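You operate a simulated robot arm through the tools that you are given. There is no shell and no other tool. Be economical: measure what you need, move in short steps, check, and stop when the job is done.

The job below is to be done with a simulated two-armed robot. You get a single attempt, and the scene is never put back.

Task
Put the purple padlock on top of the gauges carton. Switch the flow pump switch on. Put the yellow padlock on the top of the side table. Turn the selector knob to OFF. Put the green canister on the top of the brown bench away on the top of the low platform. Put the can labelled "leak dye" from the top of the black table on the purple cover and the can that says "inhibitor" on top of the black roll there. Lift the back red cover open. Any order will do. Set down upright: green canister, can.

The check looks at the end state, three seconds after you hand in, the way a careful person would. Anything else that was tipped, shoved, dropped, spilled or broken makes it a failure. Lids that push on must go on centred and level and be pressed home; caps that screw on are set level and turned clockwise until they are tight.

Robot
Two 7-joint arms with three-finger grippers on one trunk, on a base that drives. Base frame: it is fixed to the floor where the robot stands at the start and does not move with it; the origin is under the middle of the robot, x ahead of it, y to its left, z up. Lengths are in m, angles in degrees, forces in N, time in s.
The left shoulder is at the start at [0.03, 0.124, 1.083], the right one opposite. With the tool pointing down near the work surface each hand reaches from about 0.1 to 0.78 m from the robot's upright axis, wherever it stands, measured 20 degrees to its own side. Places, roughly: back red cover [-4.8, -4.7, 0.9]; black roll (15x15x3 cm) [-2, -3.2, 0.8]; blue carry can, green carry can, grey carry can [-1.5, -3, 1]; flow pump switch [0.5, -0.5, 0.9]; gauges carton [0.5, 0, 1]; green canister [-2.75, -5.25, 0.75]; purple cover [-1.25, -3, 0.75]; purple padlock (5x3x10 cm) [0.7, -0.2, 0.9]; selector knob [-3.4, -4, 1.2]; top of the low platform [-6, -8.1, 0.5]; top of the side table [-1.6, -0.7, 0.6]; yellow padlock (5x3x9 cm) [-1.2, -2.8, 0.8]. Payload 2.2 kg a hand.
The TCP of each hand is the grasp point between the finger pads, 0.028 m short of the fingertips. In the tool frame z runs along the fingers and y along their closing line. The gripper opens to 0.102 m. The gripper's body begins 0.071 m behind the TCP.
Orientation is that of the tool frame in the base frame, as a unit quaternion [x, y, z, w]. With the fingers straight down and closing along the base's y, the tool's x points along the base's -x, its y along +y and its z along -z.

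Tools
- The arms move only by the tool move_arm. It takes "left_steps", "right_steps" or both (then of equal length, played together; a hand with none holds still); each is a list of rows, each a list of 3 entries, a list of its own where there are three numbers: the opening, from 0 (shut) to 1 (fully open), then the shift along the tool's x, y, z in m, then the turn, a rotation vector about the tool's x, y, z in rad. In form: [[grip, [dx, dy, dz], [wx, wy, wz]], ...]. A call has 1 to 10 rows; each row is the pose to reach, as a shift and turn from the pose commanded when the call began, along the tool's axes at that moment. A row lasts 0.2 s, in which the tool goes at most 0.05 m and 8.6 degrees; a call with a longer step from one row to the next is refused whole, and so is a gripper value outside its range. Where a pose cannot be reached the arm comes as near as it can. A force on the tool above 40 N (or 10 N above the force at the start of the call, whichever is more), or a blocked arm, ends the call early, and 0.2 s more pass. The fingers move at their own pace and stop on an object; they squeeze with about 42 N. The grip force told is the motor's: it shows also when the fingers shut on nothing. Time passes only in rows, and 0.2 s behind the last, so rows that repeat a pose let the fingers close. The reply holds the time, the measured pose of the TCP, the force on the tool along the base axes, the opening and the grip force, in the units named above and with some noise, with the torque about the TCP (base axes, N m) and any sound that the robot's microphone picked up, and new pictures: "views" is both (left out), scene, wrist or none (wrist: the cameras of the hands that moved).
- Cameras (640 x 400 px; columns grow to the right, rows downward): "scene" is now at [0.0349, -0.0259, 1.7879]; the picture's right is [-0.36, -0.93, 0.00], its down [-0.79, 0.31, -0.53] and it looks along [0.50, -0.19, -0.85] (base axes); focal length 296 px, centre (320, 200). "left" rides on the left gripper at [0.072, 0.038, -0.086] in its tool frame; the picture's right is [-0.47, 0.89, 0.00], its down [-0.60, -0.32, -0.73] and it looks along [-0.65, -0.34, 0.68] (tool axes); focal length 256 px, centre (320, 200). "right" rides on the right gripper at [0.069, 0.044, -0.086] in its tool frame; the picture's right is [-0.53, 0.85, 0.00], its down [-0.58, -0.36, -0.73] and it looks along [-0.62, -0.39, 0.68] (tool axes); focal length 256 px, centre (320, 200). There is no depth. A picture from a camera that has moved, and an enlarged one, comes with that camera's place and axes in the base frame and with its lens.
- move_column(by): slides the trunk up (or, below 0, down) by that many m; the arms and the scene camera ride with it, the base frame stays. It gives what a move gives, with no picture.
- steer(legs): drives the robot by 1 to 6 legs, each [ahead, left, turn to the left] in m, m and degrees, along the robot's own axes; the way and the turn of a leg run together, so that a leg with both is an arc; at most 1.5 m and 180 degrees a leg. The arms and the cameras ride along, it lands a little off, and it stops where it bumps. It gives what a move gives, and a new picture of the scene camera.
- head_to(pan, tilt): turns the head with the scene camera to pan (to the left, within 143 degrees either way) and tilt (down, from -29 to 69), counted from straight ahead of the robot. It gives what a move gives, and a new picture of the scene camera.
- inspect(camera, box): a new picture of the part [left, top, right, bottom] of that camera's present view, enlarged. No time passes.
- job_done(): hands the job in; it is judged then, once.

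Go step by step. Nothing tells you exact positions but the pictures and the camera data: compare them with the known pose of the tool, close in by small moves and look again before you grip or let go. The budget is 196 turns and 260 pictures, counting those below and the enlarged ones. Unless the task says otherwise, let go and move clear before handing in.

The tools are called after "Call:" by a JSON object that holds its "op" and its "data". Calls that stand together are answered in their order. move_arm: Moves the arms, as the interface text tells. Its arguments: {"type":"object","properties":{"left_steps":{"type":"array","items":{"type":"array"}},"right_steps":{"type":"array","items":{"type":"array"}},"views":{"type":"string","enum":["both","scene","wrist","none"]}},"required":[]} The other tools are called the same way: move_column (by) slides the trunk up or down; steer (legs) drives the base; head_to (pan, tilt) turns the head that bears the scene camera; inspect (camera, box) takes an enlarged picture of a part of a camera's view; job_done () hands the job in.

At the start:

```text
t: 0.0
left_tool_pos: [0.5613, -0.0261, 1.2468]
left_tool_rot: [0.0, 1.0, 0.001, 0.0]
left_force: [0.3, -0.2, 0.6]
left_torque: [-0.03, 0.03, 0.01]
left_opening: 0.1021
left_gripper_force: 0.0
right_tool_pos: [0.3108, -0.3839, 1.207]
right_tool_rot: [0.001, 1.0, -0.001, 0.0]
right_force: [0.3, 0.4, 0.2]
right_torque: [0.02, 0.01, -0.01]
right_opening: 0.1022
right_gripper_force: 0.0
trunk travel left (down, up): [-0.325, 0.215]
robot x, y, heading: [-0.0001, -0.0018, -0.1]
head pan, tilt: [-21.3, 57.8]
```

scene: 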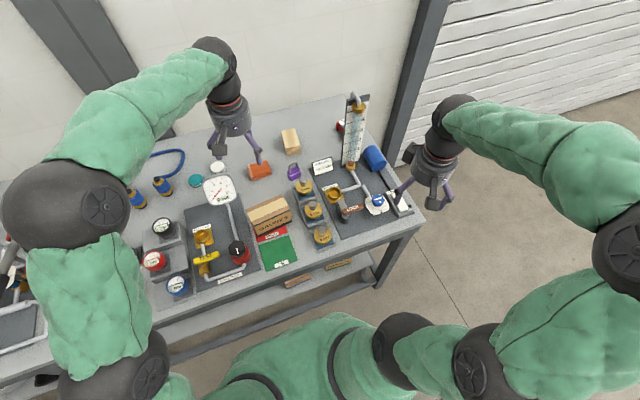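
right: 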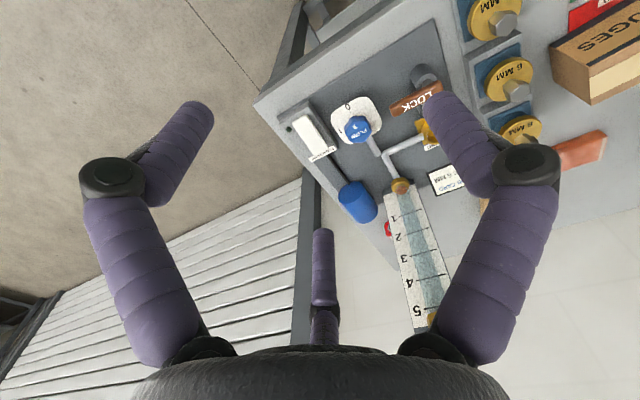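
left: 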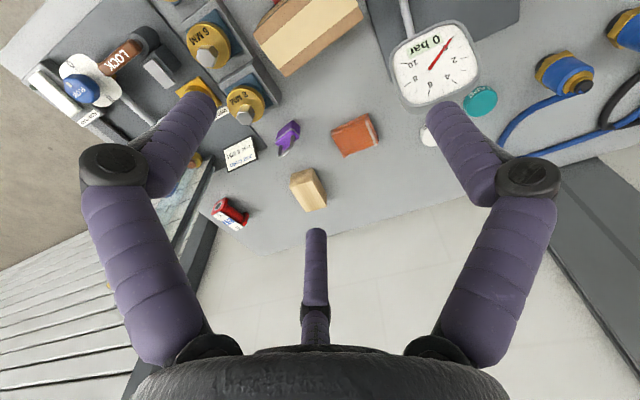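

I see the bench with gauges, the gauges carton, a purple padlock and the flow pump area. I'll enlarge the scene to read the details first.

Call:
{"op": "inspect", "data": {"camera": "scene", "box": [240, 90, 430, 270]}}

Call:
{"op": "inspect", "data": {"camera": "right", "box": [260, 60, 460, 240]}}

Call:
{"op": "inspect", "data": {"camera": "left", "box": [180, 0, 400, 240]}}

```text
2.22 times, centred on (335, 180) of scene
camera zoom: at [0.0349, -0.0259, 1.7879], right [-0.36, -0.93, 0.0], down [-0.79, 0.31, -0.53], along [0.5, -0.19, -0.85], focal length 659 px, centre (287, 244)
```

zoom: 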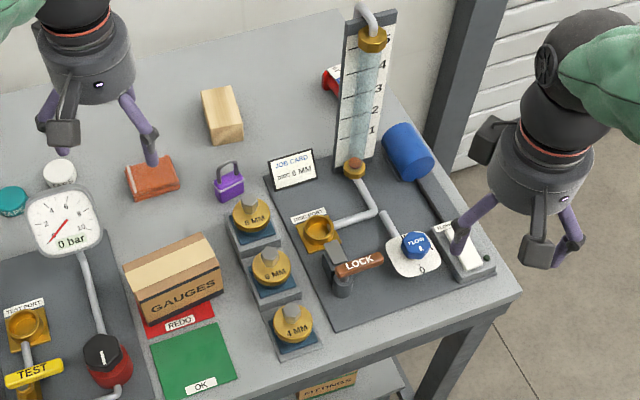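

```text
2.22 times, centred on (360, 150) of right
camera zoom: at [0.243, -0.3385, 1.2937], right [0.53, 0.85, 0.0], down [0.58, -0.36, 0.73], along [0.62, -0.39, -0.68], focal length 569 px, centre (231, 311)
```

zoom: 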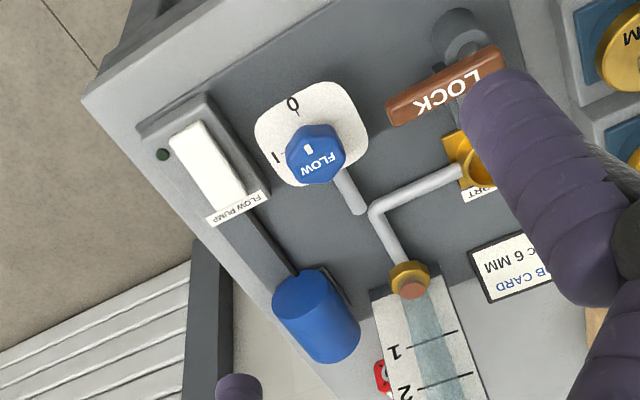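

```text
1.67 times, centred on (290, 120) of left
camera zoom: at [0.4891, 0.0109, 1.3304], right [0.47, 0.89, 0.0], down [0.6, -0.32, 0.73], along [0.65, -0.34, -0.68], focal length 427 px, centre (370, 333)
```

zoom: 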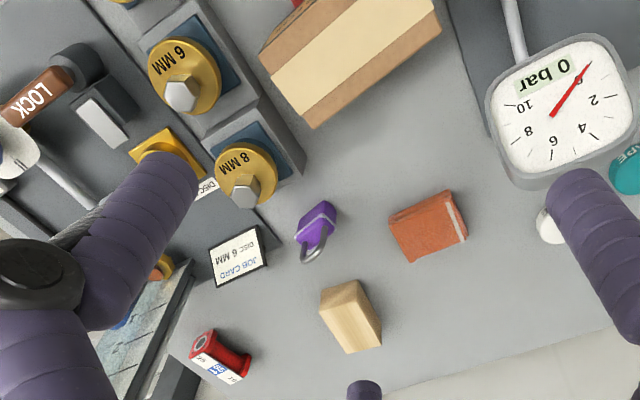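

Call:
{"op": "move_arm", "data": {"right_steps": [[1, [-0.015, -0.02, 0.033], [0, 0, 0]], [1, [-0.03, -0.04, 0.066], [0, 0, 0]], [1, [-0.04, -0.06, 0.1], [0, 0, 0]]], "views": "wrist"}}

Call:
{"op": "inspect", "data": {"camera": "scene", "box": [340, 170, 430, 230]}}

```text
t: 0.8
left_tool_pos: [0.5628, -0.0281, 1.2451]
left_tool_rot: [0.0, 1.0, 0.001, -0.001]
left_force: [0.6, 0.1, 0.0]
left_torque: [0.04, 0.03, 0.0]
left_opening: 0.1019
left_gripper_force: 0.1
right_tool_pos: [0.353, -0.4451, 1.1052]
right_tool_rot: [0.0, 1.0, 0.001, -0.001]
right_force: [0.0, -0.3, 0.3]
right_torque: [0.03, 0.03, 0.04]
right_opening: 0.1021
right_gripper_force: 0.1
trunk travel left (down, up): [-0.325, 0.215]
robot x, y, heading: [0.0045, 0.0013, -0.0]
head pan, tilt: [-21.3, 57.8]
camera right: at [0.2844, -0.4003, 1.1916], right [0.53, 0.85, 0.0], down [0.58, -0.36, 0.73], along [0.62, -0.39, -0.68], focal length 256 px, centre (320, 200)
```

right: 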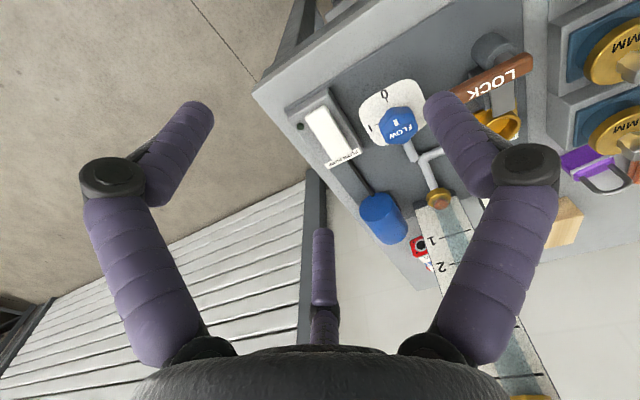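

```text
6.67 times, centred on (385, 200) of scene
camera zoom: at [0.0365, -0.0275, 1.7878], right [-0.36, -0.93, 0.0], down [-0.79, 0.31, -0.53], along [0.5, -0.19, -0.85], focal length 1976 px, centre (-113, 200)
```

zoom: 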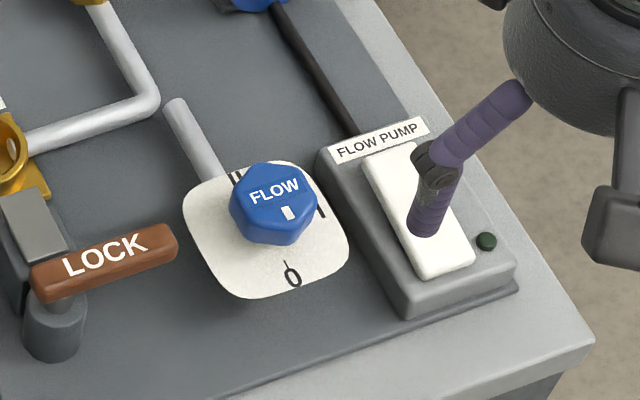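

Call:
{"op": "inspect", "data": {"camera": "right", "box": [280, 75, 380, 175]}}

Call:
{"op": "move_arm", "data": {"right_steps": [[1, [0.04, -0.01, 0.02], [0, 0, 0]], [1, [0.08, -0.015, 0.04], [0, 0, 0]], [1, [0.1, -0.015, 0.08], [0, 0, 0]]], "views": "wrist"}}

Call:
{"op": "inspect", "data": {"camera": "scene", "box": [370, 170, 430, 230]}}

```text
4.00 times, centred on (330, 125) of right
camera zoom: at [0.2844, -0.4003, 1.1916], right [0.53, 0.85, 0.0], down [0.58, -0.36, 0.73], along [0.62, -0.39, -0.68], focal length 1024 px, centre (280, 500)
```

zoom: 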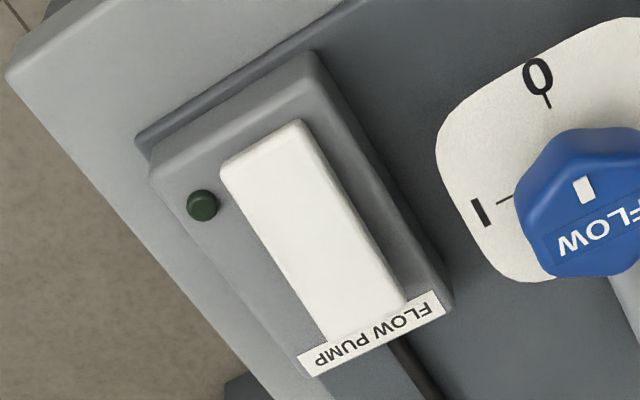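

```text
t: 1.6
left_tool_pos: [0.5624, -0.0267, 1.2458]
left_tool_rot: [0.0, 1.0, 0.0, 0.0]
left_force: [0.1, 0.0, -0.4]
left_torque: [-0.04, 0.03, 0.01]
left_opening: 0.102
left_gripper_force: 0.1
right_tool_pos: [0.2518, -0.4598, 1.0257]
right_tool_rot: [0.0, 1.0, 0.0, 0.001]
right_force: [-0.1, 0.7, 0.0]
right_torque: [0.03, 0.02, 0.0]
right_opening: 0.102
right_gripper_force: 0.0
trunk travel left (down, up): [-0.325, 0.215]
robot x, y, heading: [0.0002, 0.0016, -0.1]
head pan, tilt: [-21.3, 57.8]
camera right: at [0.1838, -0.4147, 1.1126], right [0.53, 0.85, 0.0], down [0.58, -0.36, 0.73], along [0.62, -0.39, -0.68], focal length 256 px, centre (320, 200)
```

right: 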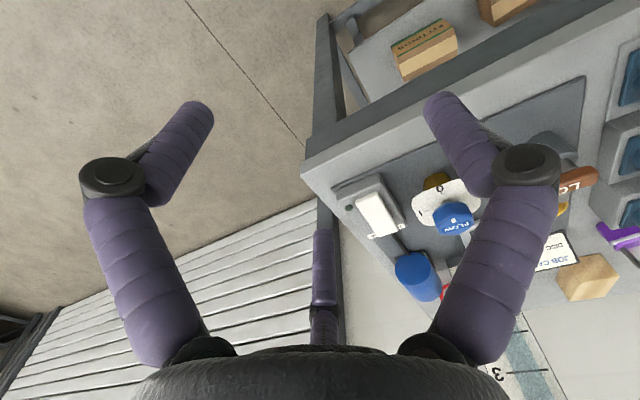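

```text
6.67 times, centred on (400, 200) of scene
camera zoom: at [0.0356, -0.0274, 1.7878], right [-0.36, -0.93, 0.0], down [-0.79, 0.31, -0.53], along [0.5, -0.19, -0.85], focal length 1976 px, centre (-213, 200)
```

zoom: 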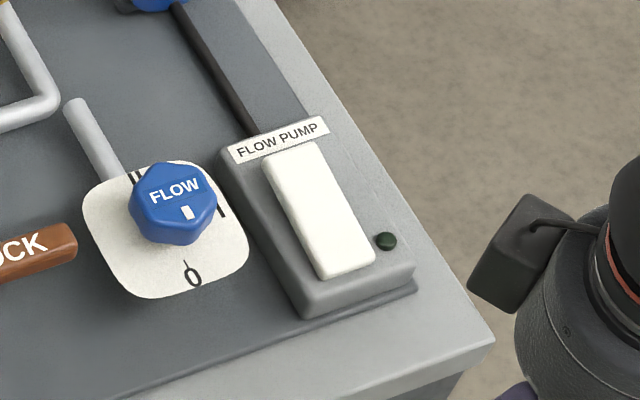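

Call:
{"op": "inspect", "data": {"camera": "right", "box": [330, 165, 430, 255]}}

```text
4.44 times, centred on (380, 210) of right
camera zoom: at [0.1838, -0.4147, 1.1126], right [0.53, 0.85, 0.0], down [0.58, -0.36, 0.73], along [0.62, -0.39, -0.68], focal length 1138 px, centre (53, 156)
```

zoom: 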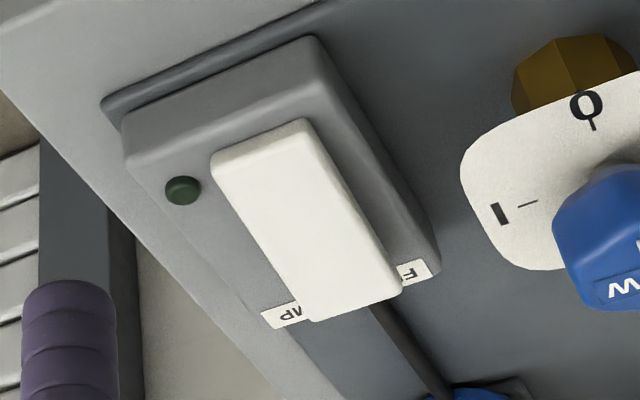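

The rocker's far end stands up (near the label), at about (0.488, -0.49, 0.90). I'll close the right hand, move it above that end, and press it.

Call:
{"op": "move_arm", "data": {"right_steps": [[0, [-0.045, -0.006, 0], [0, 0, 0]], [0, [-0.09, -0.012, 0], [0, 0, 0]], [0, [-0.135, -0.018, 0], [0, 0, 0]], [0, [-0.18, -0.024, 0], [0, 0, 0]], [0, [-0.225, -0.03, 0], [0, 0, 0]], [0, [-0.226, -0.03, 0.04], [0, 0, 0]], [0, [-0.226, -0.03, 0.06], [0, 0, 0]]]}}

```text
t: 3.2
left_tool_pos: [0.5624, -0.0261, 1.2453]
left_tool_rot: [0.0, 1.0, 0.0, 0.0]
left_force: [1.2, -0.9, -0.1]
left_torque: [0.0, 0.02, -0.03]
left_opening: 0.1019
left_gripper_force: 0.1
right_tool_pos: [0.4786, -0.4888, 0.9661]
right_tool_rot: [0.001, 1.0, 0.0, 0.0]
right_force: [-0.9, 0.1, 0.4]
right_torque: [0.01, 0.01, -0.01]
right_opening: 0.0021
right_gripper_force: 31.4
trunk travel left (down, up): [-0.325, 0.215]
robot x, y, heading: [0.0032, -0.0026, -0.1]
head pan, tilt: [-21.3, 57.8]
camera scene: at [0.0355, -0.0258, 1.7879], right [-0.36, -0.93, 0.0], down [-0.79, 0.31, -0.53], along [0.5, -0.19, -0.85], focal length 296 px, centre (320, 200)
camera right: at [0.4088, -0.4441, 1.0527], right [0.53, 0.85, 0.0], down [0.58, -0.36, 0.73], along [0.62, -0.39, -0.68], focal length 256 px, centre (320, 200)
```

scene: 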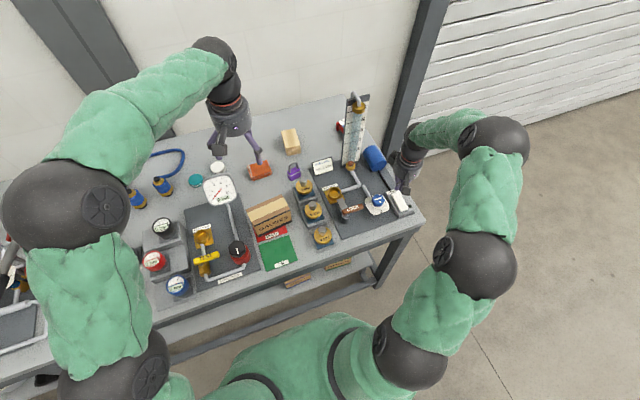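
right: 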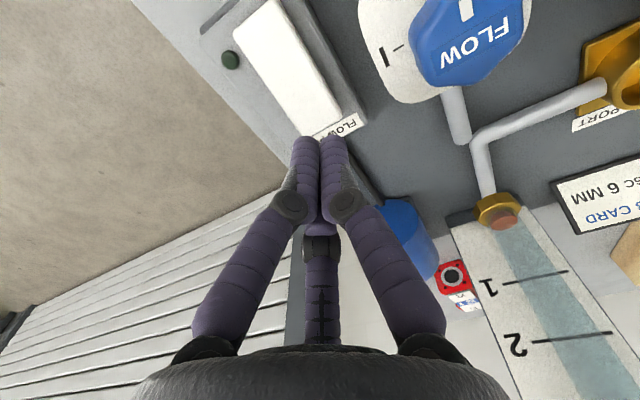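

The tip is over the far end. Now I press down.

Call:
{"op": "move_arm", "data": {"right_steps": [[0, [0.002, 0, 0.02], [0, 0, 0]], [0, [0.002, 0, 0.035], [0, 0, 0]], [0, [0.002, 0, 0.042], [0, 0, 0]], [0, [0.002, 0, 0.05], [0, 0, 0]], [0, [0.002, 0, 0.056], [0, 0, 0]]], "views": "wrist"}}

```text
t: 4.5
left_tool_pos: [0.5616, -0.0252, 1.2445]
left_tool_rot: [0.0, 1.0, 0.0, 0.001]
left_force: [-1.1, -0.2, -0.2]
left_torque: [0.03, 0.03, -0.01]
left_opening: 0.1018
left_gripper_force: 0.1
right_tool_pos: [0.4808, -0.4912, 0.9191]
right_tool_rot: [0.0, 1.0, -0.004, 0.007]
right_force: [-2.6, 4.7, 18.8]
right_torque: [0.09, 0.37, -0.08]
right_opening: 0.0024
right_gripper_force: 31.7
trunk travel left (down, up): [-0.325, 0.215]
robot x, y, heading: [0.0023, 0.0033, -0.0]
head pan, tilt: [-21.3, 57.8]
stopped in row 5 (right hand): the force on the tool passed its limit at 44 N (the readings are from after the stop); the commanded pose is now the measured one
camera right: at [0.4101, -0.4456, 1.0042], right [0.54, 0.84, 0.0], down [0.57, -0.36, 0.74], along [0.63, -0.4, -0.67], focal length 256 px, centre (320, 200)
```

right: 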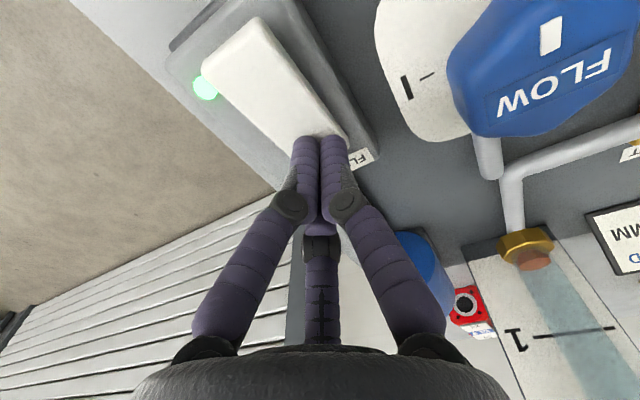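

The pump lamp is lit green: the switch is on. Next I raise the hand and move it over toward the padlock to look.

Call:
{"op": "move_arm", "data": {"right_steps": [[0, [0, 0, -0.05], [0, 0, 0]], [0, [0, 0, -0.1], [0, 0, 0]], [0, [0, 0, -0.15], [0, 0, 0]], [0, [0, 0, -0.2], [0, 0, 0]], [1, [0, 0.05, -0.2], [0, 0, 0]], [1, [0, 0.1, -0.2], [0, 0, 0]], [1, [0, 0.15, -0.2], [0, 0, 0]], [1, [-0.02, 0.195, -0.2], [0, 0, 0]], [1, [-0.05, 0.23, -0.2], [0, 0, 0]], [1, [-0.08, 0.27, -0.2], [0, 0, 0]]]}}

Call:
{"op": "inspect", "data": {"camera": "scene", "box": [230, 130, 430, 270]}}

```text
t: 6.7
left_tool_pos: [0.5612, -0.0248, 1.2449]
left_tool_rot: [0.0, 1.0, 0.0, -0.001]
left_force: [0.1, 0.1, -0.2]
left_torque: [0.0, 0.02, 0.0]
left_opening: 0.1018
left_gripper_force: 0.0
right_tool_pos: [0.5583, -0.2205, 1.1135]
right_tool_rot: [0.002, 1.0, -0.004, 0.003]
right_force: [0.1, 1.3, -0.2]
right_torque: [-0.03, 0.04, 0.03]
right_opening: 0.102
right_gripper_force: 0.0
trunk travel left (down, up): [-0.325, 0.215]
robot x, y, heading: [0.002, -0.0057, 0.2]
head pan, tilt: [-21.3, 57.8]
camera scene: at [0.0366, -0.024, 1.7879], right [-0.36, -0.93, 0.0], down [-0.79, 0.31, -0.53], along [0.5, -0.19, -0.85], focal length 296 px, centre (320, 200)
camera right: at [0.4899, -0.174, 1.1998], right [0.54, 0.84, 0.0], down [0.57, -0.36, 0.74], along [0.62, -0.4, -0.68], focal length 256 px, centre (320, 200)
```

scene: 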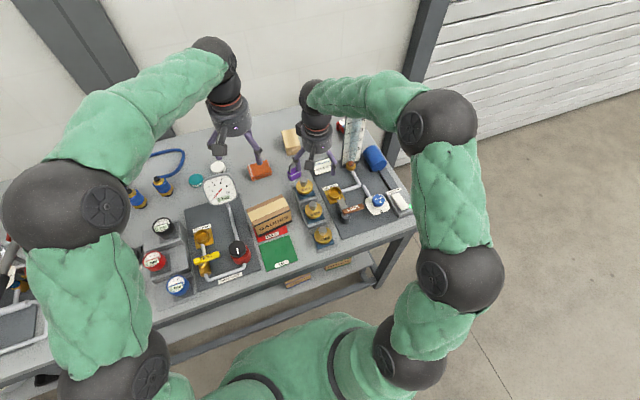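
right: 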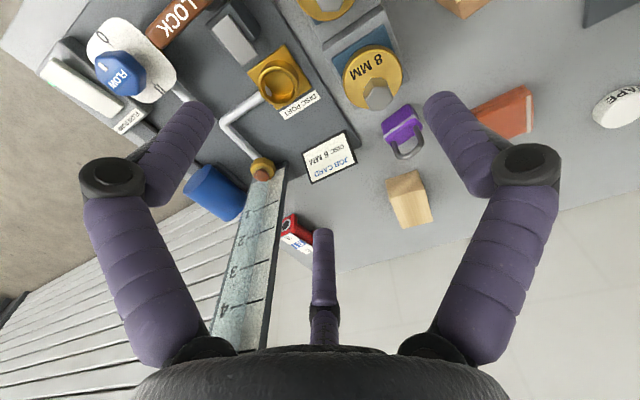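

```text
2.86 times, centred on (330, 200) of scene
camera zoom: at [0.0366, -0.024, 1.7879], right [-0.36, -0.93, 0.0], down [-0.79, 0.31, -0.53], along [0.5, -0.19, -0.85], focal length 847 px, centre (291, 200)
```

zoom: 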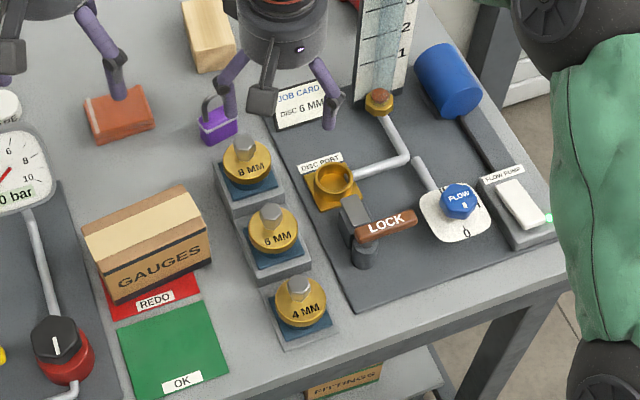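

Call:
{"op": "inspect", "data": {"camera": "right", "box": [350, 80, 470, 180]}}

```text
4.00 times, centred on (410, 130) of right
camera zoom: at [0.4899, -0.174, 1.1998], right [0.54, 0.84, 0.0], down [0.57, -0.36, 0.74], along [0.62, -0.4, -0.68], focal length 1024 px, centre (-40, 480)
```

zoom: 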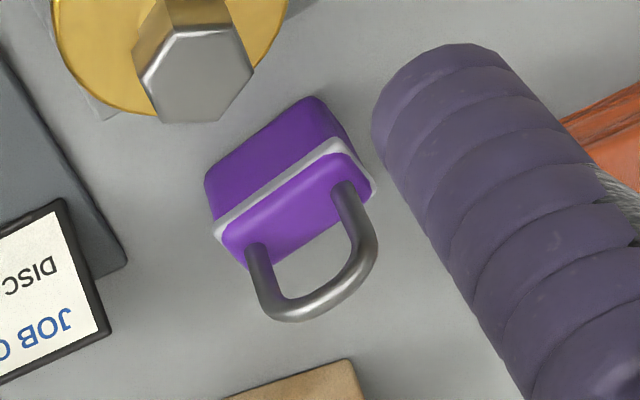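

The padlock stands upright at about (0.696, -0.18), its width along y with about 8° of yaw. I'll go above it and check alignment.

Call:
{"op": "move_arm", "data": {"right_steps": [[1, [-0.035, 0.01, 0], [0, 0, -0.04]], [1, [-0.07, 0.02, 0], [0, 0, -0.08]], [1, [-0.11, 0.03, 0.02], [0, 0, -0.12]], [1, [-0.138, 0.041, 0.05], [0, 0, -0.14]], [1, [-0.138, 0.041, 0.08], [0, 0, -0.14]]]}}

```text
t: 7.9
left_tool_pos: [0.5603, -0.0266, 1.2448]
left_tool_rot: [0.0, 1.0, -0.001, 0.0]
left_force: [-0.1, 0.1, -0.1]
left_torque: [0.01, 0.0, 0.01]
left_opening: 0.1018
left_gripper_force: 0.1
right_tool_pos: [0.6974, -0.1794, 1.0356]
right_tool_rot: [-0.069, 0.998, -0.003, 0.004]
right_force: [0.4, 0.1, -0.1]
right_torque: [0.09, 0.01, 0.01]
right_opening: 0.102
right_gripper_force: 0.1
trunk travel left (down, up): [-0.325, 0.215]
robot x, y, heading: [0.0021, 0.0017, 0.1]
head pan, tilt: [-21.3, 57.8]
camera scene: at [0.0347, -0.0264, 1.7879], right [-0.36, -0.93, 0.0], down [-0.79, 0.31, -0.53], along [0.5, -0.19, -0.85], focal length 296 px, centre (320, 200)
camera right: at [0.6216, -0.1442, 1.1214], right [0.41, 0.91, 0.0], down [0.62, -0.28, 0.74], along [0.67, -0.3, -0.67], focal length 256 px, centre (320, 200)
```

scene: 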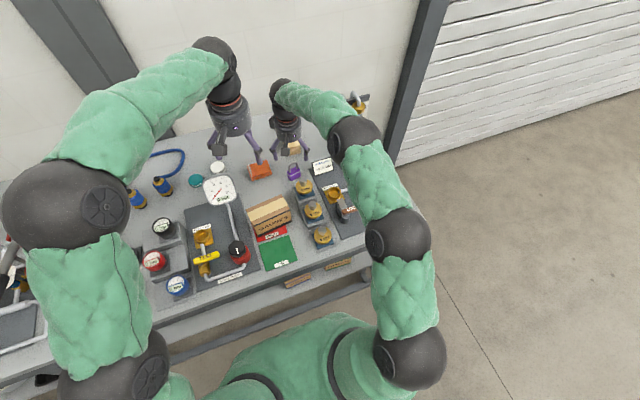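
right: 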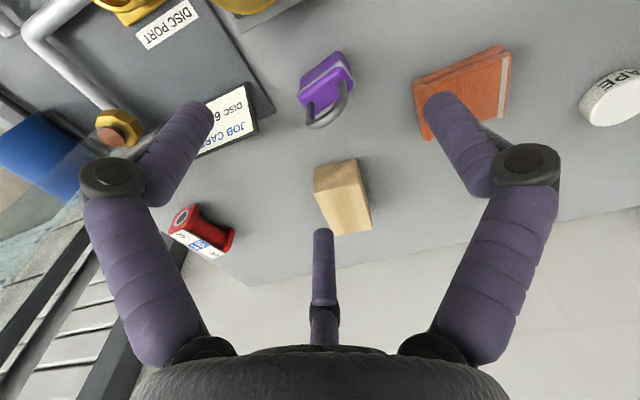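

Call:
{"op": "inspect", "data": {"camera": "right", "box": [275, 40, 375, 140]}}

```text
4.00 times, centred on (325, 90) of right
camera zoom: at [0.6216, -0.1442, 1.1214], right [0.41, 0.91, 0.0], down [0.62, -0.28, 0.74], along [0.67, -0.3, -0.67], focal length 1024 px, centre (300, 640)
```

zoom: 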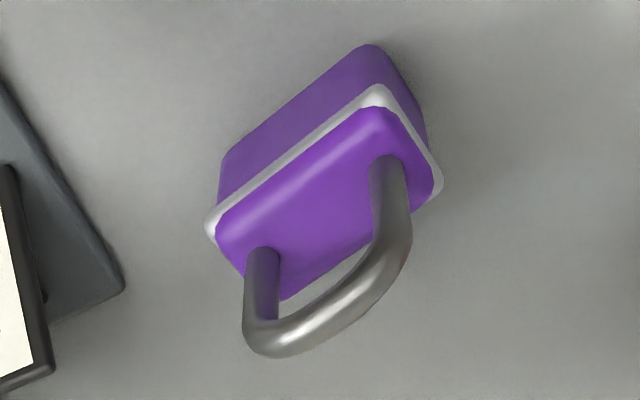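

Call:
{"op": "move_arm", "data": {"right_steps": [[1, [-0.008, 0.003, 0], [0, 0, -0.07]], [1, [-0.008, 0.003, 0.04], [0, 0, -0.07]], [1, [-0.008, 0.003, 0.08], [0, 0, -0.07]], [1, [-0.008, 0.003, 0.1], [0, 0, -0.07]]]}}

Call:
{"op": "inspect", "data": {"camera": "scene", "box": [250, 120, 350, 220]}}

```text
t: 8.9
left_tool_pos: [0.5613, -0.0251, 1.2451]
left_tool_rot: [0.001, 1.0, 0.0, 0.0]
left_force: [-0.3, -0.1, -0.5]
left_torque: [0.02, 0.01, 0.02]
left_opening: 0.1017
left_gripper_force: 0.1
right_tool_pos: [0.7029, -0.1764, 0.9366]
right_tool_rot: [-0.104, 0.995, -0.003, 0.004]
right_force: [0.1, -0.1, -0.6]
right_torque: [0.04, 0.0, 0.0]
right_opening: 0.1019
right_gripper_force: 0.2
trunk travel left (down, up): [-0.325, 0.215]
robot x, y, heading: [-0.0049, 0.0015, -0.2]
head pan, tilt: [-21.3, 57.8]
camera scene: at [0.0352, -0.0258, 1.7879], right [-0.36, -0.93, 0.0], down [-0.79, 0.31, -0.53], along [0.5, -0.19, -0.85], focal length 296 px, centre (320, 200)
camera right: at [0.6263, -0.1463, 1.0214], right [0.35, 0.94, 0.0], down [0.63, -0.23, 0.74], along [0.69, -0.26, -0.68], focal length 256 px, centre (320, 200)
```

scene: 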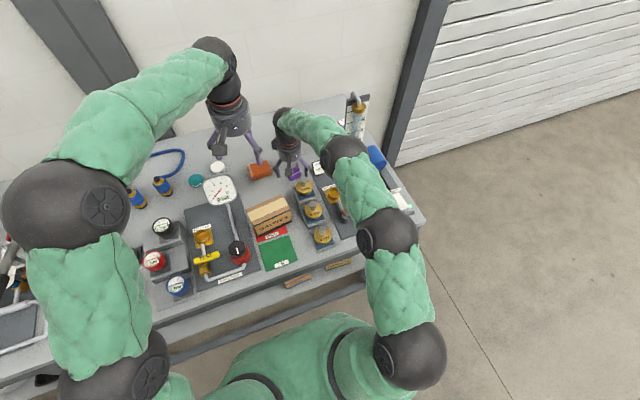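
right: 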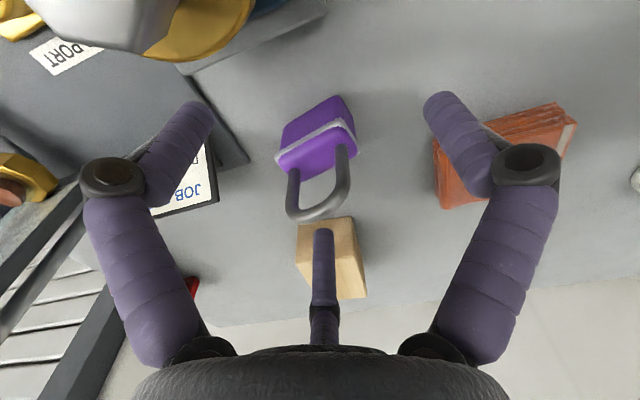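

```text
4.00 times, centred on (300, 170) of scene
camera zoom: at [0.0352, -0.0258, 1.7879], right [-0.36, -0.93, 0.0], down [-0.79, 0.31, -0.53], along [0.5, -0.19, -0.85], focal length 1186 px, centre (400, 320)
```

zoom: 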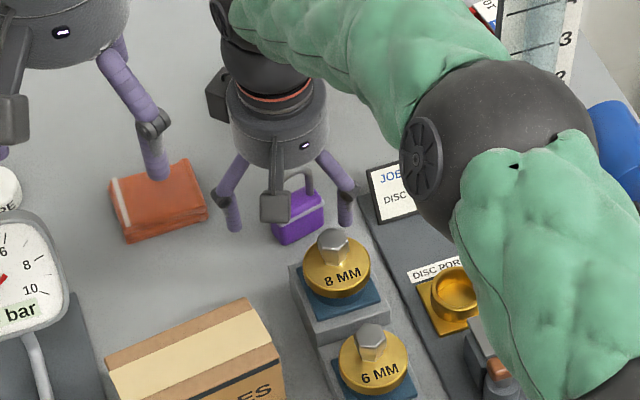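

Call:
{"op": "move_arm", "data": {"right_steps": [[1, [0, 0, 0.015], [0, 0, 0]], [1, [0, 0, 0.029], [0, 0, 0]], [0.3, [0, 0, 0.029], [0, 0, 0]], [0.3, [0, 0, 0.029], [0, 0, 0]], [0.3, [0, 0, 0.029], [0, 0, 0]]], "views": "wrist"}}

```text
t: 10.1
left_tool_pos: [0.5603, -0.0262, 1.2445]
left_tool_rot: [0.0, 1.0, 0.0, 0.0]
left_force: [0.0, 0.2, 0.2]
left_torque: [0.0, -0.02, 0.0]
left_opening: 0.102
left_gripper_force: 0.1
right_tool_pos: [0.7034, -0.1751, 0.9062]
right_tool_rot: [-0.104, 0.995, -0.003, 0.004]
right_force: [0.8, -0.9, 2.2]
right_torque: [0.0, -0.02, 0.03]
right_opening: 0.0319
right_gripper_force: 9.3
trunk travel left (down, up): [-0.325, 0.215]
robot x, y, heading: [-0.0008, 0.0011, -0.0]
head pan, tilt: [-21.3, 57.8]
camera right: at [0.6269, -0.1454, 0.9926], right [0.35, 0.94, 0.0], down [0.63, -0.23, 0.74], along [0.69, -0.26, -0.68], focal length 256 px, centre (320, 200)
```

right: 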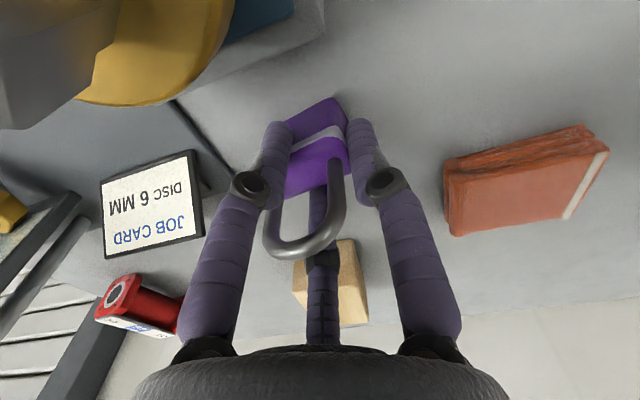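

Call:
{"op": "move_arm", "data": {"right_steps": [[0, [0, 0, 0], [0, 0, 0]], [0, [0, 0, 0], [0, 0, 0]], [0, [0, 0, 0], [0, 0, 0]]], "views": "none"}}

Call:
{"op": "inspect", "data": {"camera": "right", "box": [220, 60, 420, 260]}}

```text
t: 10.9
left_tool_pos: [0.561, -0.0262, 1.2453]
left_tool_rot: [-0.001, 1.0, 0.0, 0.0]
left_force: [0.2, -0.1, -0.1]
left_torque: [-0.03, -0.01, -0.01]
left_opening: 0.102
left_gripper_force: 0.0
right_tool_pos: [0.7038, -0.1746, 0.9069]
right_tool_rot: [-0.104, 0.995, -0.003, 0.004]
right_force: [1.6, 0.0, 2.1]
right_torque: [0.09, 0.0, -0.04]
right_opening: 0.0311
right_gripper_force: 41.5
trunk travel left (down, up): [-0.325, 0.215]
robot x, y, heading: [0.0013, -0.0007, 0.1]
head pan, tilt: [-21.3, 57.8]
```

```text
2.00 times, centred on (320, 160) of right
camera zoom: at [0.6269, -0.1454, 0.9926], right [0.35, 0.94, 0.0], down [0.63, -0.23, 0.74], along [0.69, -0.26, -0.68], focal length 512 px, centre (320, 280)
```

zoom: 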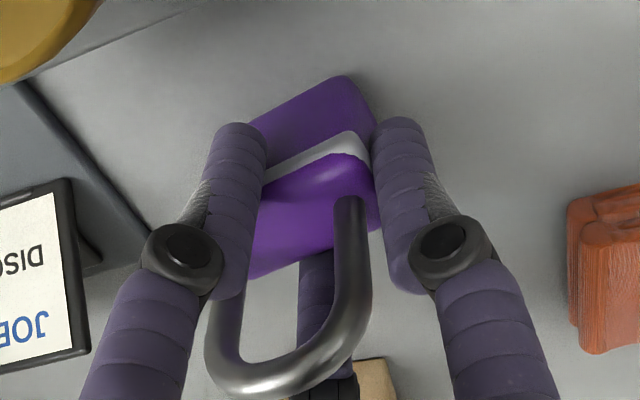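

Call:
{"op": "inspect", "data": {"camera": "scene", "box": [270, 140, 340, 210]}}

Call:
{"op": "inspect", "data": {"camera": "left", "box": [180, 60, 380, 240]}}

```text
5.71 times, centred on (305, 175) of scene
camera zoom: at [0.0349, -0.0255, 1.7879], right [-0.36, -0.93, 0.0], down [-0.79, 0.31, -0.53], along [0.5, -0.19, -0.85], focal length 1694 px, centre (406, 343)
```

zoom: 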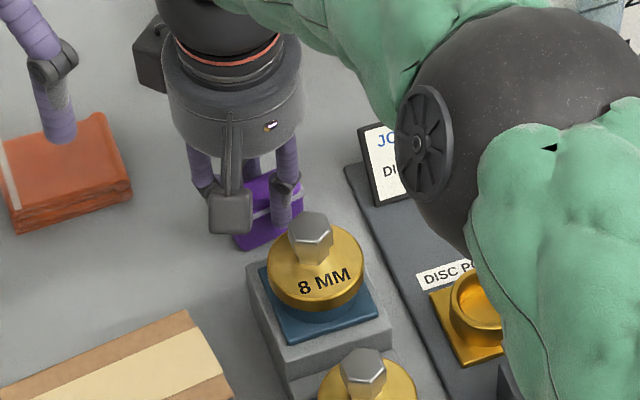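

```text
2.22 times, centred on (280, 150) of left
camera zoom: at [0.4891, 0.0113, 1.3305], right [0.46, 0.89, 0.0], down [0.6, -0.32, 0.73], along [0.65, -0.34, -0.68], focal length 569 px, centre (409, 311)
```

zoom: 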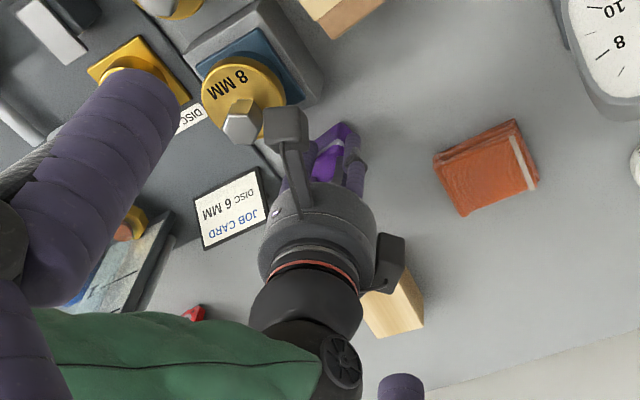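

The opening (3.1 cm) doesn't match the 5 cm body, so I may be on the shackle. I'll open, raise and look again.

Call:
{"op": "move_arm", "data": {"right_steps": [[1, [0, 0, 0], [0, 0, 0]], [1, [0, 0, 0], [0, 0, 0]], [1, [0, 0, -0.03], [0, 0, 0]], [1, [0, 0, -0.06], [0, 0, 0]]], "views": "none"}}

Call:
{"op": "inspect", "data": {"camera": "right", "box": [220, 40, 440, 260]}}

Call:
{"op": "inspect", "data": {"camera": "scene", "box": [270, 140, 340, 210]}}

```text
t: 11.9
left_tool_pos: [0.5611, -0.0262, 1.246]
left_tool_rot: [0.0, 1.0, -0.001, -0.001]
left_force: [0.3, 0.6, 0.2]
left_torque: [0.01, 0.0, -0.01]
left_opening: 0.1021
left_gripper_force: 0.1
right_tool_pos: [0.7036, -0.1743, 0.9653]
right_tool_rot: [-0.105, 0.994, -0.003, 0.003]
right_force: [0.7, 0.2, -0.8]
right_torque: [0.02, 0.01, 0.03]
right_opening: 0.102
right_gripper_force: 0.0
trunk travel left (down, up): [-0.325, 0.215]
robot x, y, heading: [-0.0033, 0.0051, -0.0]
head pan, tilt: [-21.3, 57.8]
```

```text
1.82 times, centred on (330, 150) of right
camera zoom: at [0.6266, -0.1443, 1.0516], right [0.35, 0.94, 0.0], down [0.64, -0.23, 0.74], along [0.69, -0.26, -0.68], focal length 465 px, centre (302, 291)
```

zoom: 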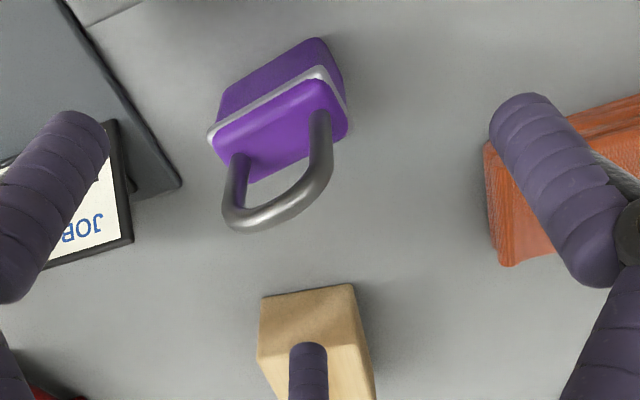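

```text
5.71 times, centred on (305, 175) of scene
camera zoom: at [0.0345, -0.0256, 1.7879], right [-0.36, -0.93, 0.0], down [-0.79, 0.31, -0.53], along [0.5, -0.19, -0.85], focal length 1694 px, centre (406, 343)
```

zoom: 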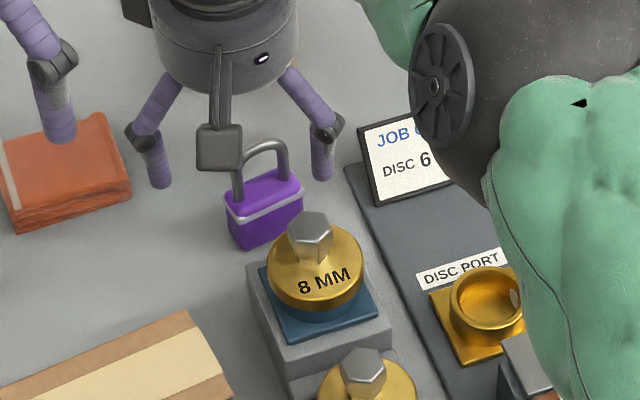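

The wrist view shows the hand really has three fingers, one at +y and two opposite, so the 3.1 cm grip fits the body's thickness. I'll descend deeper on the body, which sits lower than I thought, and grip.

Call:
{"op": "move_arm", "data": {"right_steps": [[1, [0, 0, 0.03], [0, 0, 0]], [1, [0, 0, 0.06], [0, 0, 0]], [1, [0, 0, 0.075], [0, 0, 0]], [0, [0, 0, 0.075], [0, 0, 0]], [0, [0, 0, 0.075], [0, 0, 0]], [0, [0, 0, 0.075], [0, 0, 0]], [0, [0, 0, 0.075], [0, 0, 0]]], "views": "wrist"}}

Call:
{"op": "inspect", "data": {"camera": "scene", "box": [270, 140, 340, 210]}}

```text
t: 13.5
left_tool_pos: [0.5626, -0.025, 1.2456]
left_tool_rot: [0.0, 1.0, 0.0, 0.0]
left_force: [0.2, 0.7, 0.5]
left_torque: [0.03, -0.01, -0.03]
left_opening: 0.1021
left_gripper_force: 0.1
right_tool_pos: [0.7047, -0.1765, 0.8917]
right_tool_rot: [-0.105, 0.994, -0.003, 0.004]
right_force: [-0.2, 0.2, 2.1]
right_torque: [0.05, 0.03, -0.01]
right_opening: 0.0307
right_gripper_force: 41.7
trunk travel left (down, up): [-0.325, 0.215]
robot x, y, heading: [0.0008, -0.0003, -0.1]
head pan, tilt: [-21.3, 57.8]
camera right: at [0.6273, -0.1454, 0.9781], right [0.35, 0.94, 0.0], down [0.63, -0.23, 0.74], along [0.69, -0.26, -0.68], focal length 256 px, centre (320, 200)
```

right: 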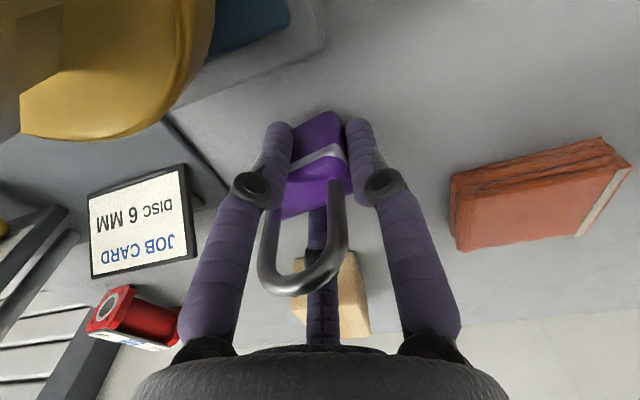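

```text
5.71 times, centred on (305, 175) of scene
camera zoom: at [0.0349, -0.0257, 1.7879], right [-0.36, -0.93, 0.0], down [-0.79, 0.31, -0.53], along [0.5, -0.19, -0.85], focal length 1694 px, centre (406, 343)
```

zoom: 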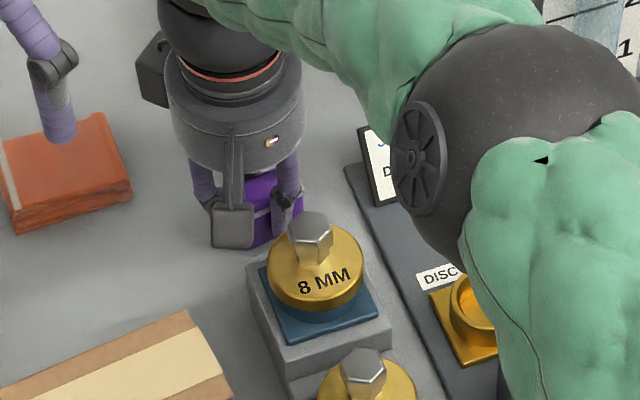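

Gripped. I lift the padlock, and move the left hand aside so it won't be over the carton.

Call:
{"op": "move_arm", "data": {"right_steps": [[0, [0, 0, -0.04], [0, 0, 0]], [0, [0, 0, -0.08], [0, 0, 0]], [0, [0, 0, -0.12], [0, 0, 0]], [0, [0.03, 0, -0.16], [0, 0, 0]], [0, [0.06, 0, -0.2], [0, 0, 0]]], "left_steps": [[1, [0.03, 0.04, 0], [0, 0, 0]], [1, [0.05, 0.08, 0], [0, 0, 0]], [1, [0.08, 0.12, 0], [0, 0, 0]], [1, [0.11, 0.16, 0], [0, 0, 0]], [1, [0.15, 0.19, 0], [0, 0, 0]]]}}

Call:
{"op": "inspect", "data": {"camera": "scene", "box": [230, 130, 350, 250]}}

```text
t: 14.7
left_tool_pos: [0.4079, 0.1654, 1.247]
left_tool_rot: [0.0, 1.0, 0.0, 0.001]
left_force: [-0.6, -0.4, 0.3]
left_torque: [-0.04, -0.08, -0.02]
left_opening: 0.102
left_gripper_force: 0.1
right_tool_pos: [0.6422, -0.1871, 1.0932]
right_tool_rot: [-0.105, 0.994, -0.004, 0.004]
right_force: [-1.4, 0.8, -1.9]
right_torque: [0.02, -0.06, -0.01]
right_opening: 0.0307
right_gripper_force: 42.0
trunk travel left (down, up): [-0.325, 0.215]
robot x, y, heading: [-0.0017, 0.0017, -0.1]
head pan, tilt: [-21.3, 57.8]
camera scene: at [0.0304, -0.0246, 1.788], right [-0.36, -0.93, 0.0], down [-0.79, 0.31, -0.54], along [0.5, -0.19, -0.84], focal length 296 px, centre (320, 200)
camera right: at [0.5645, -0.1566, 1.1794], right [0.35, 0.94, 0.0], down [0.63, -0.23, 0.74], along [0.69, -0.26, -0.67], focal length 256 px, centre (320, 200)
camera left: at [0.3352, 0.2029, 1.3319], right [0.46, 0.89, 0.0], down [0.6, -0.32, 0.73], along [0.65, -0.34, -0.68], focal length 256 px, centre (320, 200)
```

scene: 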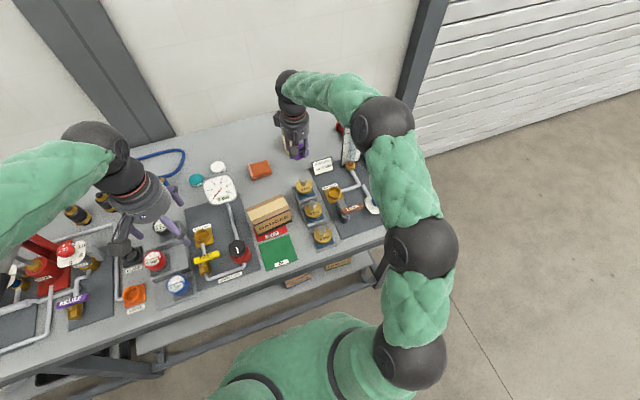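
right: 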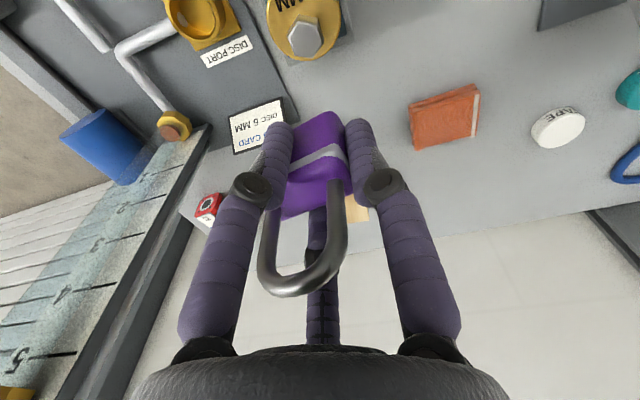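
left: 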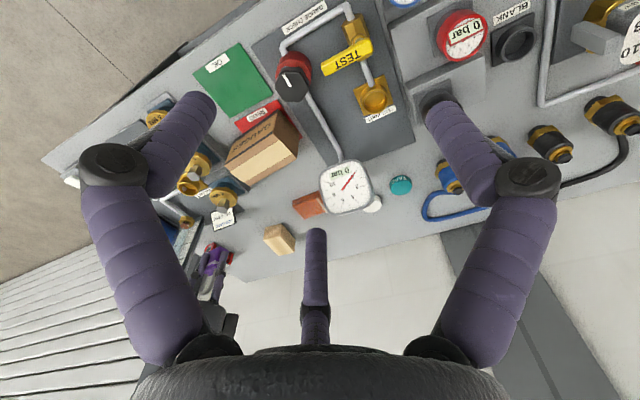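

```text
3.33 times, centred on (290, 190) of scene
camera zoom: at [0.0304, -0.0246, 1.788], right [-0.36, -0.93, 0.0], down [-0.79, 0.31, -0.54], along [0.5, -0.19, -0.84], focal length 988 px, centre (420, 233)
```

zoom: 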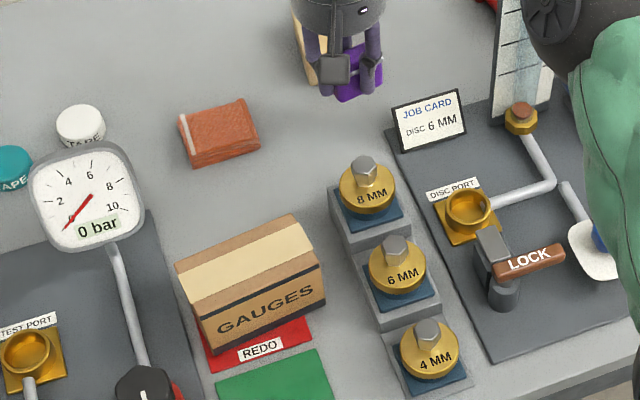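

Call:
{"op": "inspect", "data": {"camera": "left", "box": [200, 80, 320, 200]}}

```text
3.33 times, centred on (260, 140) of left
camera zoom: at [0.3352, 0.2029, 1.3319], right [0.46, 0.89, 0.0], down [0.6, -0.32, 0.73], along [0.65, -0.34, -0.68], focal length 853 px, centre (520, 400)
```

zoom: 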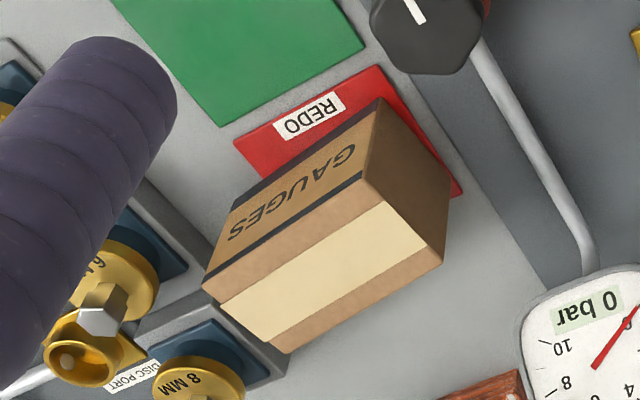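

Call:
{"op": "move_arm", "data": {"right_steps": [[0, [0.012, 0.042, 0], [0, 0, 0]], [0, [0.024, 0.083, 0], [0, 0, 0]], [0, [0.036, 0.125, 0], [0, 0, 0]], [0, [0.0487, 0.1657, 0], [0, 0, 0]], [0, [0.0487, 0.1657, 0.05], [0, 0, 0]], [0, [0.0487, 0.1657, 0.09], [0, 0, 0]], [0, [0.0487, 0.1657, 0.1], [0, 0, 0]]], "views": "wrist"}}

Call:
{"op": "inspect", "data": {"camera": "scene", "box": [220, 160, 320, 260]}}

Call:
{"op": "inspect", "data": {"camera": "left", "box": [200, 80, 360, 240]}}

```text
t: 16.3
left_tool_pos: [0.4119, 0.1647, 1.2459]
left_tool_rot: [0.0, 1.0, -0.001, 0.0]
left_force: [-0.3, -0.9, -0.1]
left_torque: [0.06, 0.04, 0.01]
left_opening: 0.1018
left_gripper_force: 0.1
right_tool_pos: [0.5647, -0.0349, 0.9887]
right_tool_rot: [-0.104, 0.995, -0.003, 0.003]
right_force: [0.8, 0.3, -1.6]
right_torque: [0.01, -0.03, 0.0]
right_opening: 0.0308
right_gripper_force: 42.3
trunk travel left (down, up): [-0.325, 0.215]
robot x, y, heading: [-0.0042, 0.0025, -0.2]
head pan, tilt: [-21.3, 57.8]
camera right: at [0.4872, -0.0059, 1.075], right [0.35, 0.94, 0.0], down [0.63, -0.23, 0.74], along [0.69, -0.26, -0.68], focal length 256 px, centre (320, 200)
```

right: 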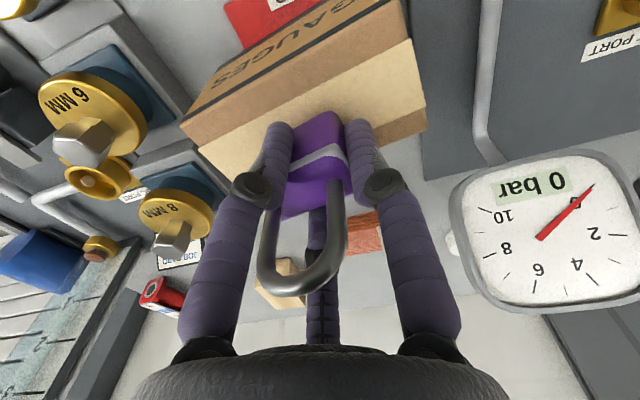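

```text
4.00 times, centred on (270, 210) of scene
camera zoom: at [0.0354, -0.0259, 1.7879], right [-0.36, -0.93, 0.0], down [-0.79, 0.31, -0.53], along [0.5, -0.19, -0.85], focal length 1186 px, centre (520, 160)
```

zoom: 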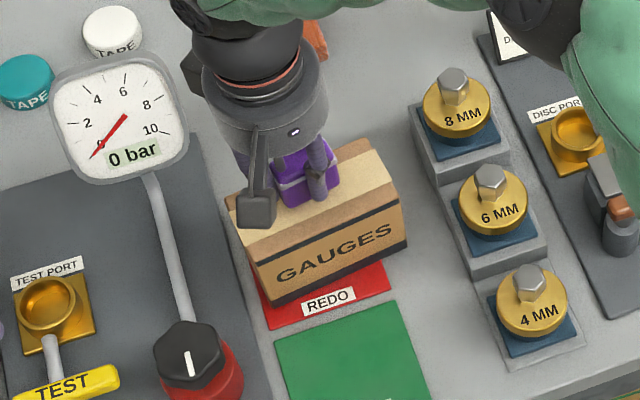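

```text
2.50 times, centred on (280, 160) of left
camera zoom: at [0.3395, 0.2014, 1.3309], right [0.46, 0.89, 0.0], down [0.6, -0.32, 0.73], along [0.65, -0.34, -0.68], focal length 640 px, centre (420, 300)
```

zoom: 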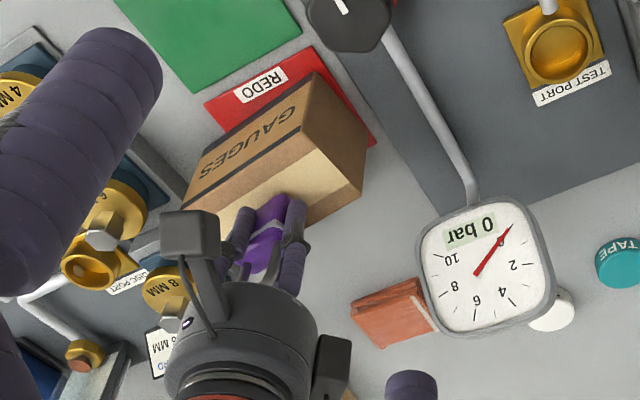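

Padlock is over the carton's top. Lower slowly until contact.

Call:
{"op": "move_arm", "data": {"right_steps": [[0, [0, 0, 0.008], [0, 0, 0]], [0, [0, 0, 0.014], [0, 0, 0]], [0, [0, 0, 0.018], [0, 0, 0]]], "views": "wrist"}}

Call:
{"op": "inspect", "data": {"camera": "scene", "box": [240, 170, 310, 240]}}

```text
t: 17.0
left_tool_pos: [0.4106, 0.1641, 1.2464]
left_tool_rot: [0.0, 1.0, 0.0, 0.0]
left_force: [1.3, -0.5, -0.4]
left_torque: [-0.03, 0.03, 0.03]
left_opening: 0.1017
left_gripper_force: 0.0
right_tool_pos: [0.5697, -0.0354, 0.9856]
right_tool_rot: [-0.103, 0.995, -0.003, 0.011]
right_force: [-6.7, -0.3, 20.6]
right_torque: [-0.26, 0.53, -0.09]
right_opening: 0.031
right_gripper_force: 41.6
trunk travel left (down, up): [-0.325, 0.215]
robot x, y, heading: [-0.0025, 0.0012, 0.1]
head pan, tilt: [-21.3, 57.8]
stopped in row 3 (right hand): the force on the tool passed its limit at 42 N (the readings are from after the stop); the commanded pose is now the measured one
camera right: at [0.4909, -0.0053, 1.0698], right [0.35, 0.94, 0.0], down [0.62, -0.24, 0.75], along [0.7, -0.26, -0.67], focal length 256 px, centre (320, 200)
```

right: 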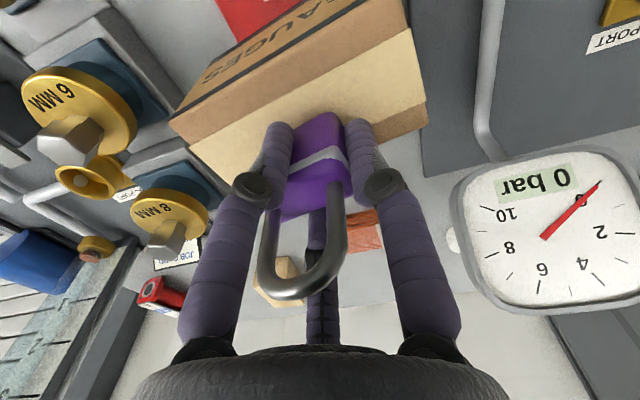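

```text
5.71 times, centred on (275, 205) of scene
camera zoom: at [0.0346, -0.0253, 1.788], right [-0.36, -0.93, 0.0], down [-0.79, 0.31, -0.53], along [0.5, -0.19, -0.85], focal length 1694 px, centre (577, 171)
```

zoom: 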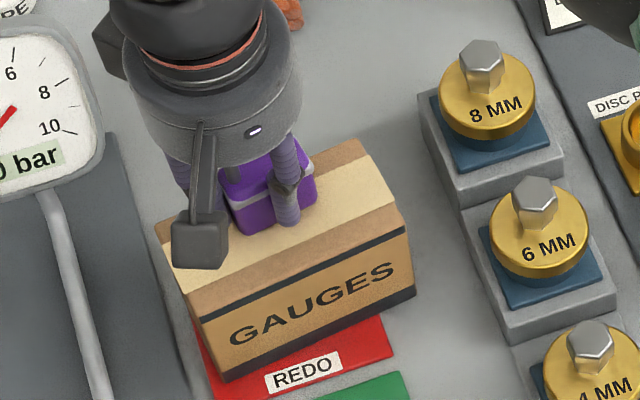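

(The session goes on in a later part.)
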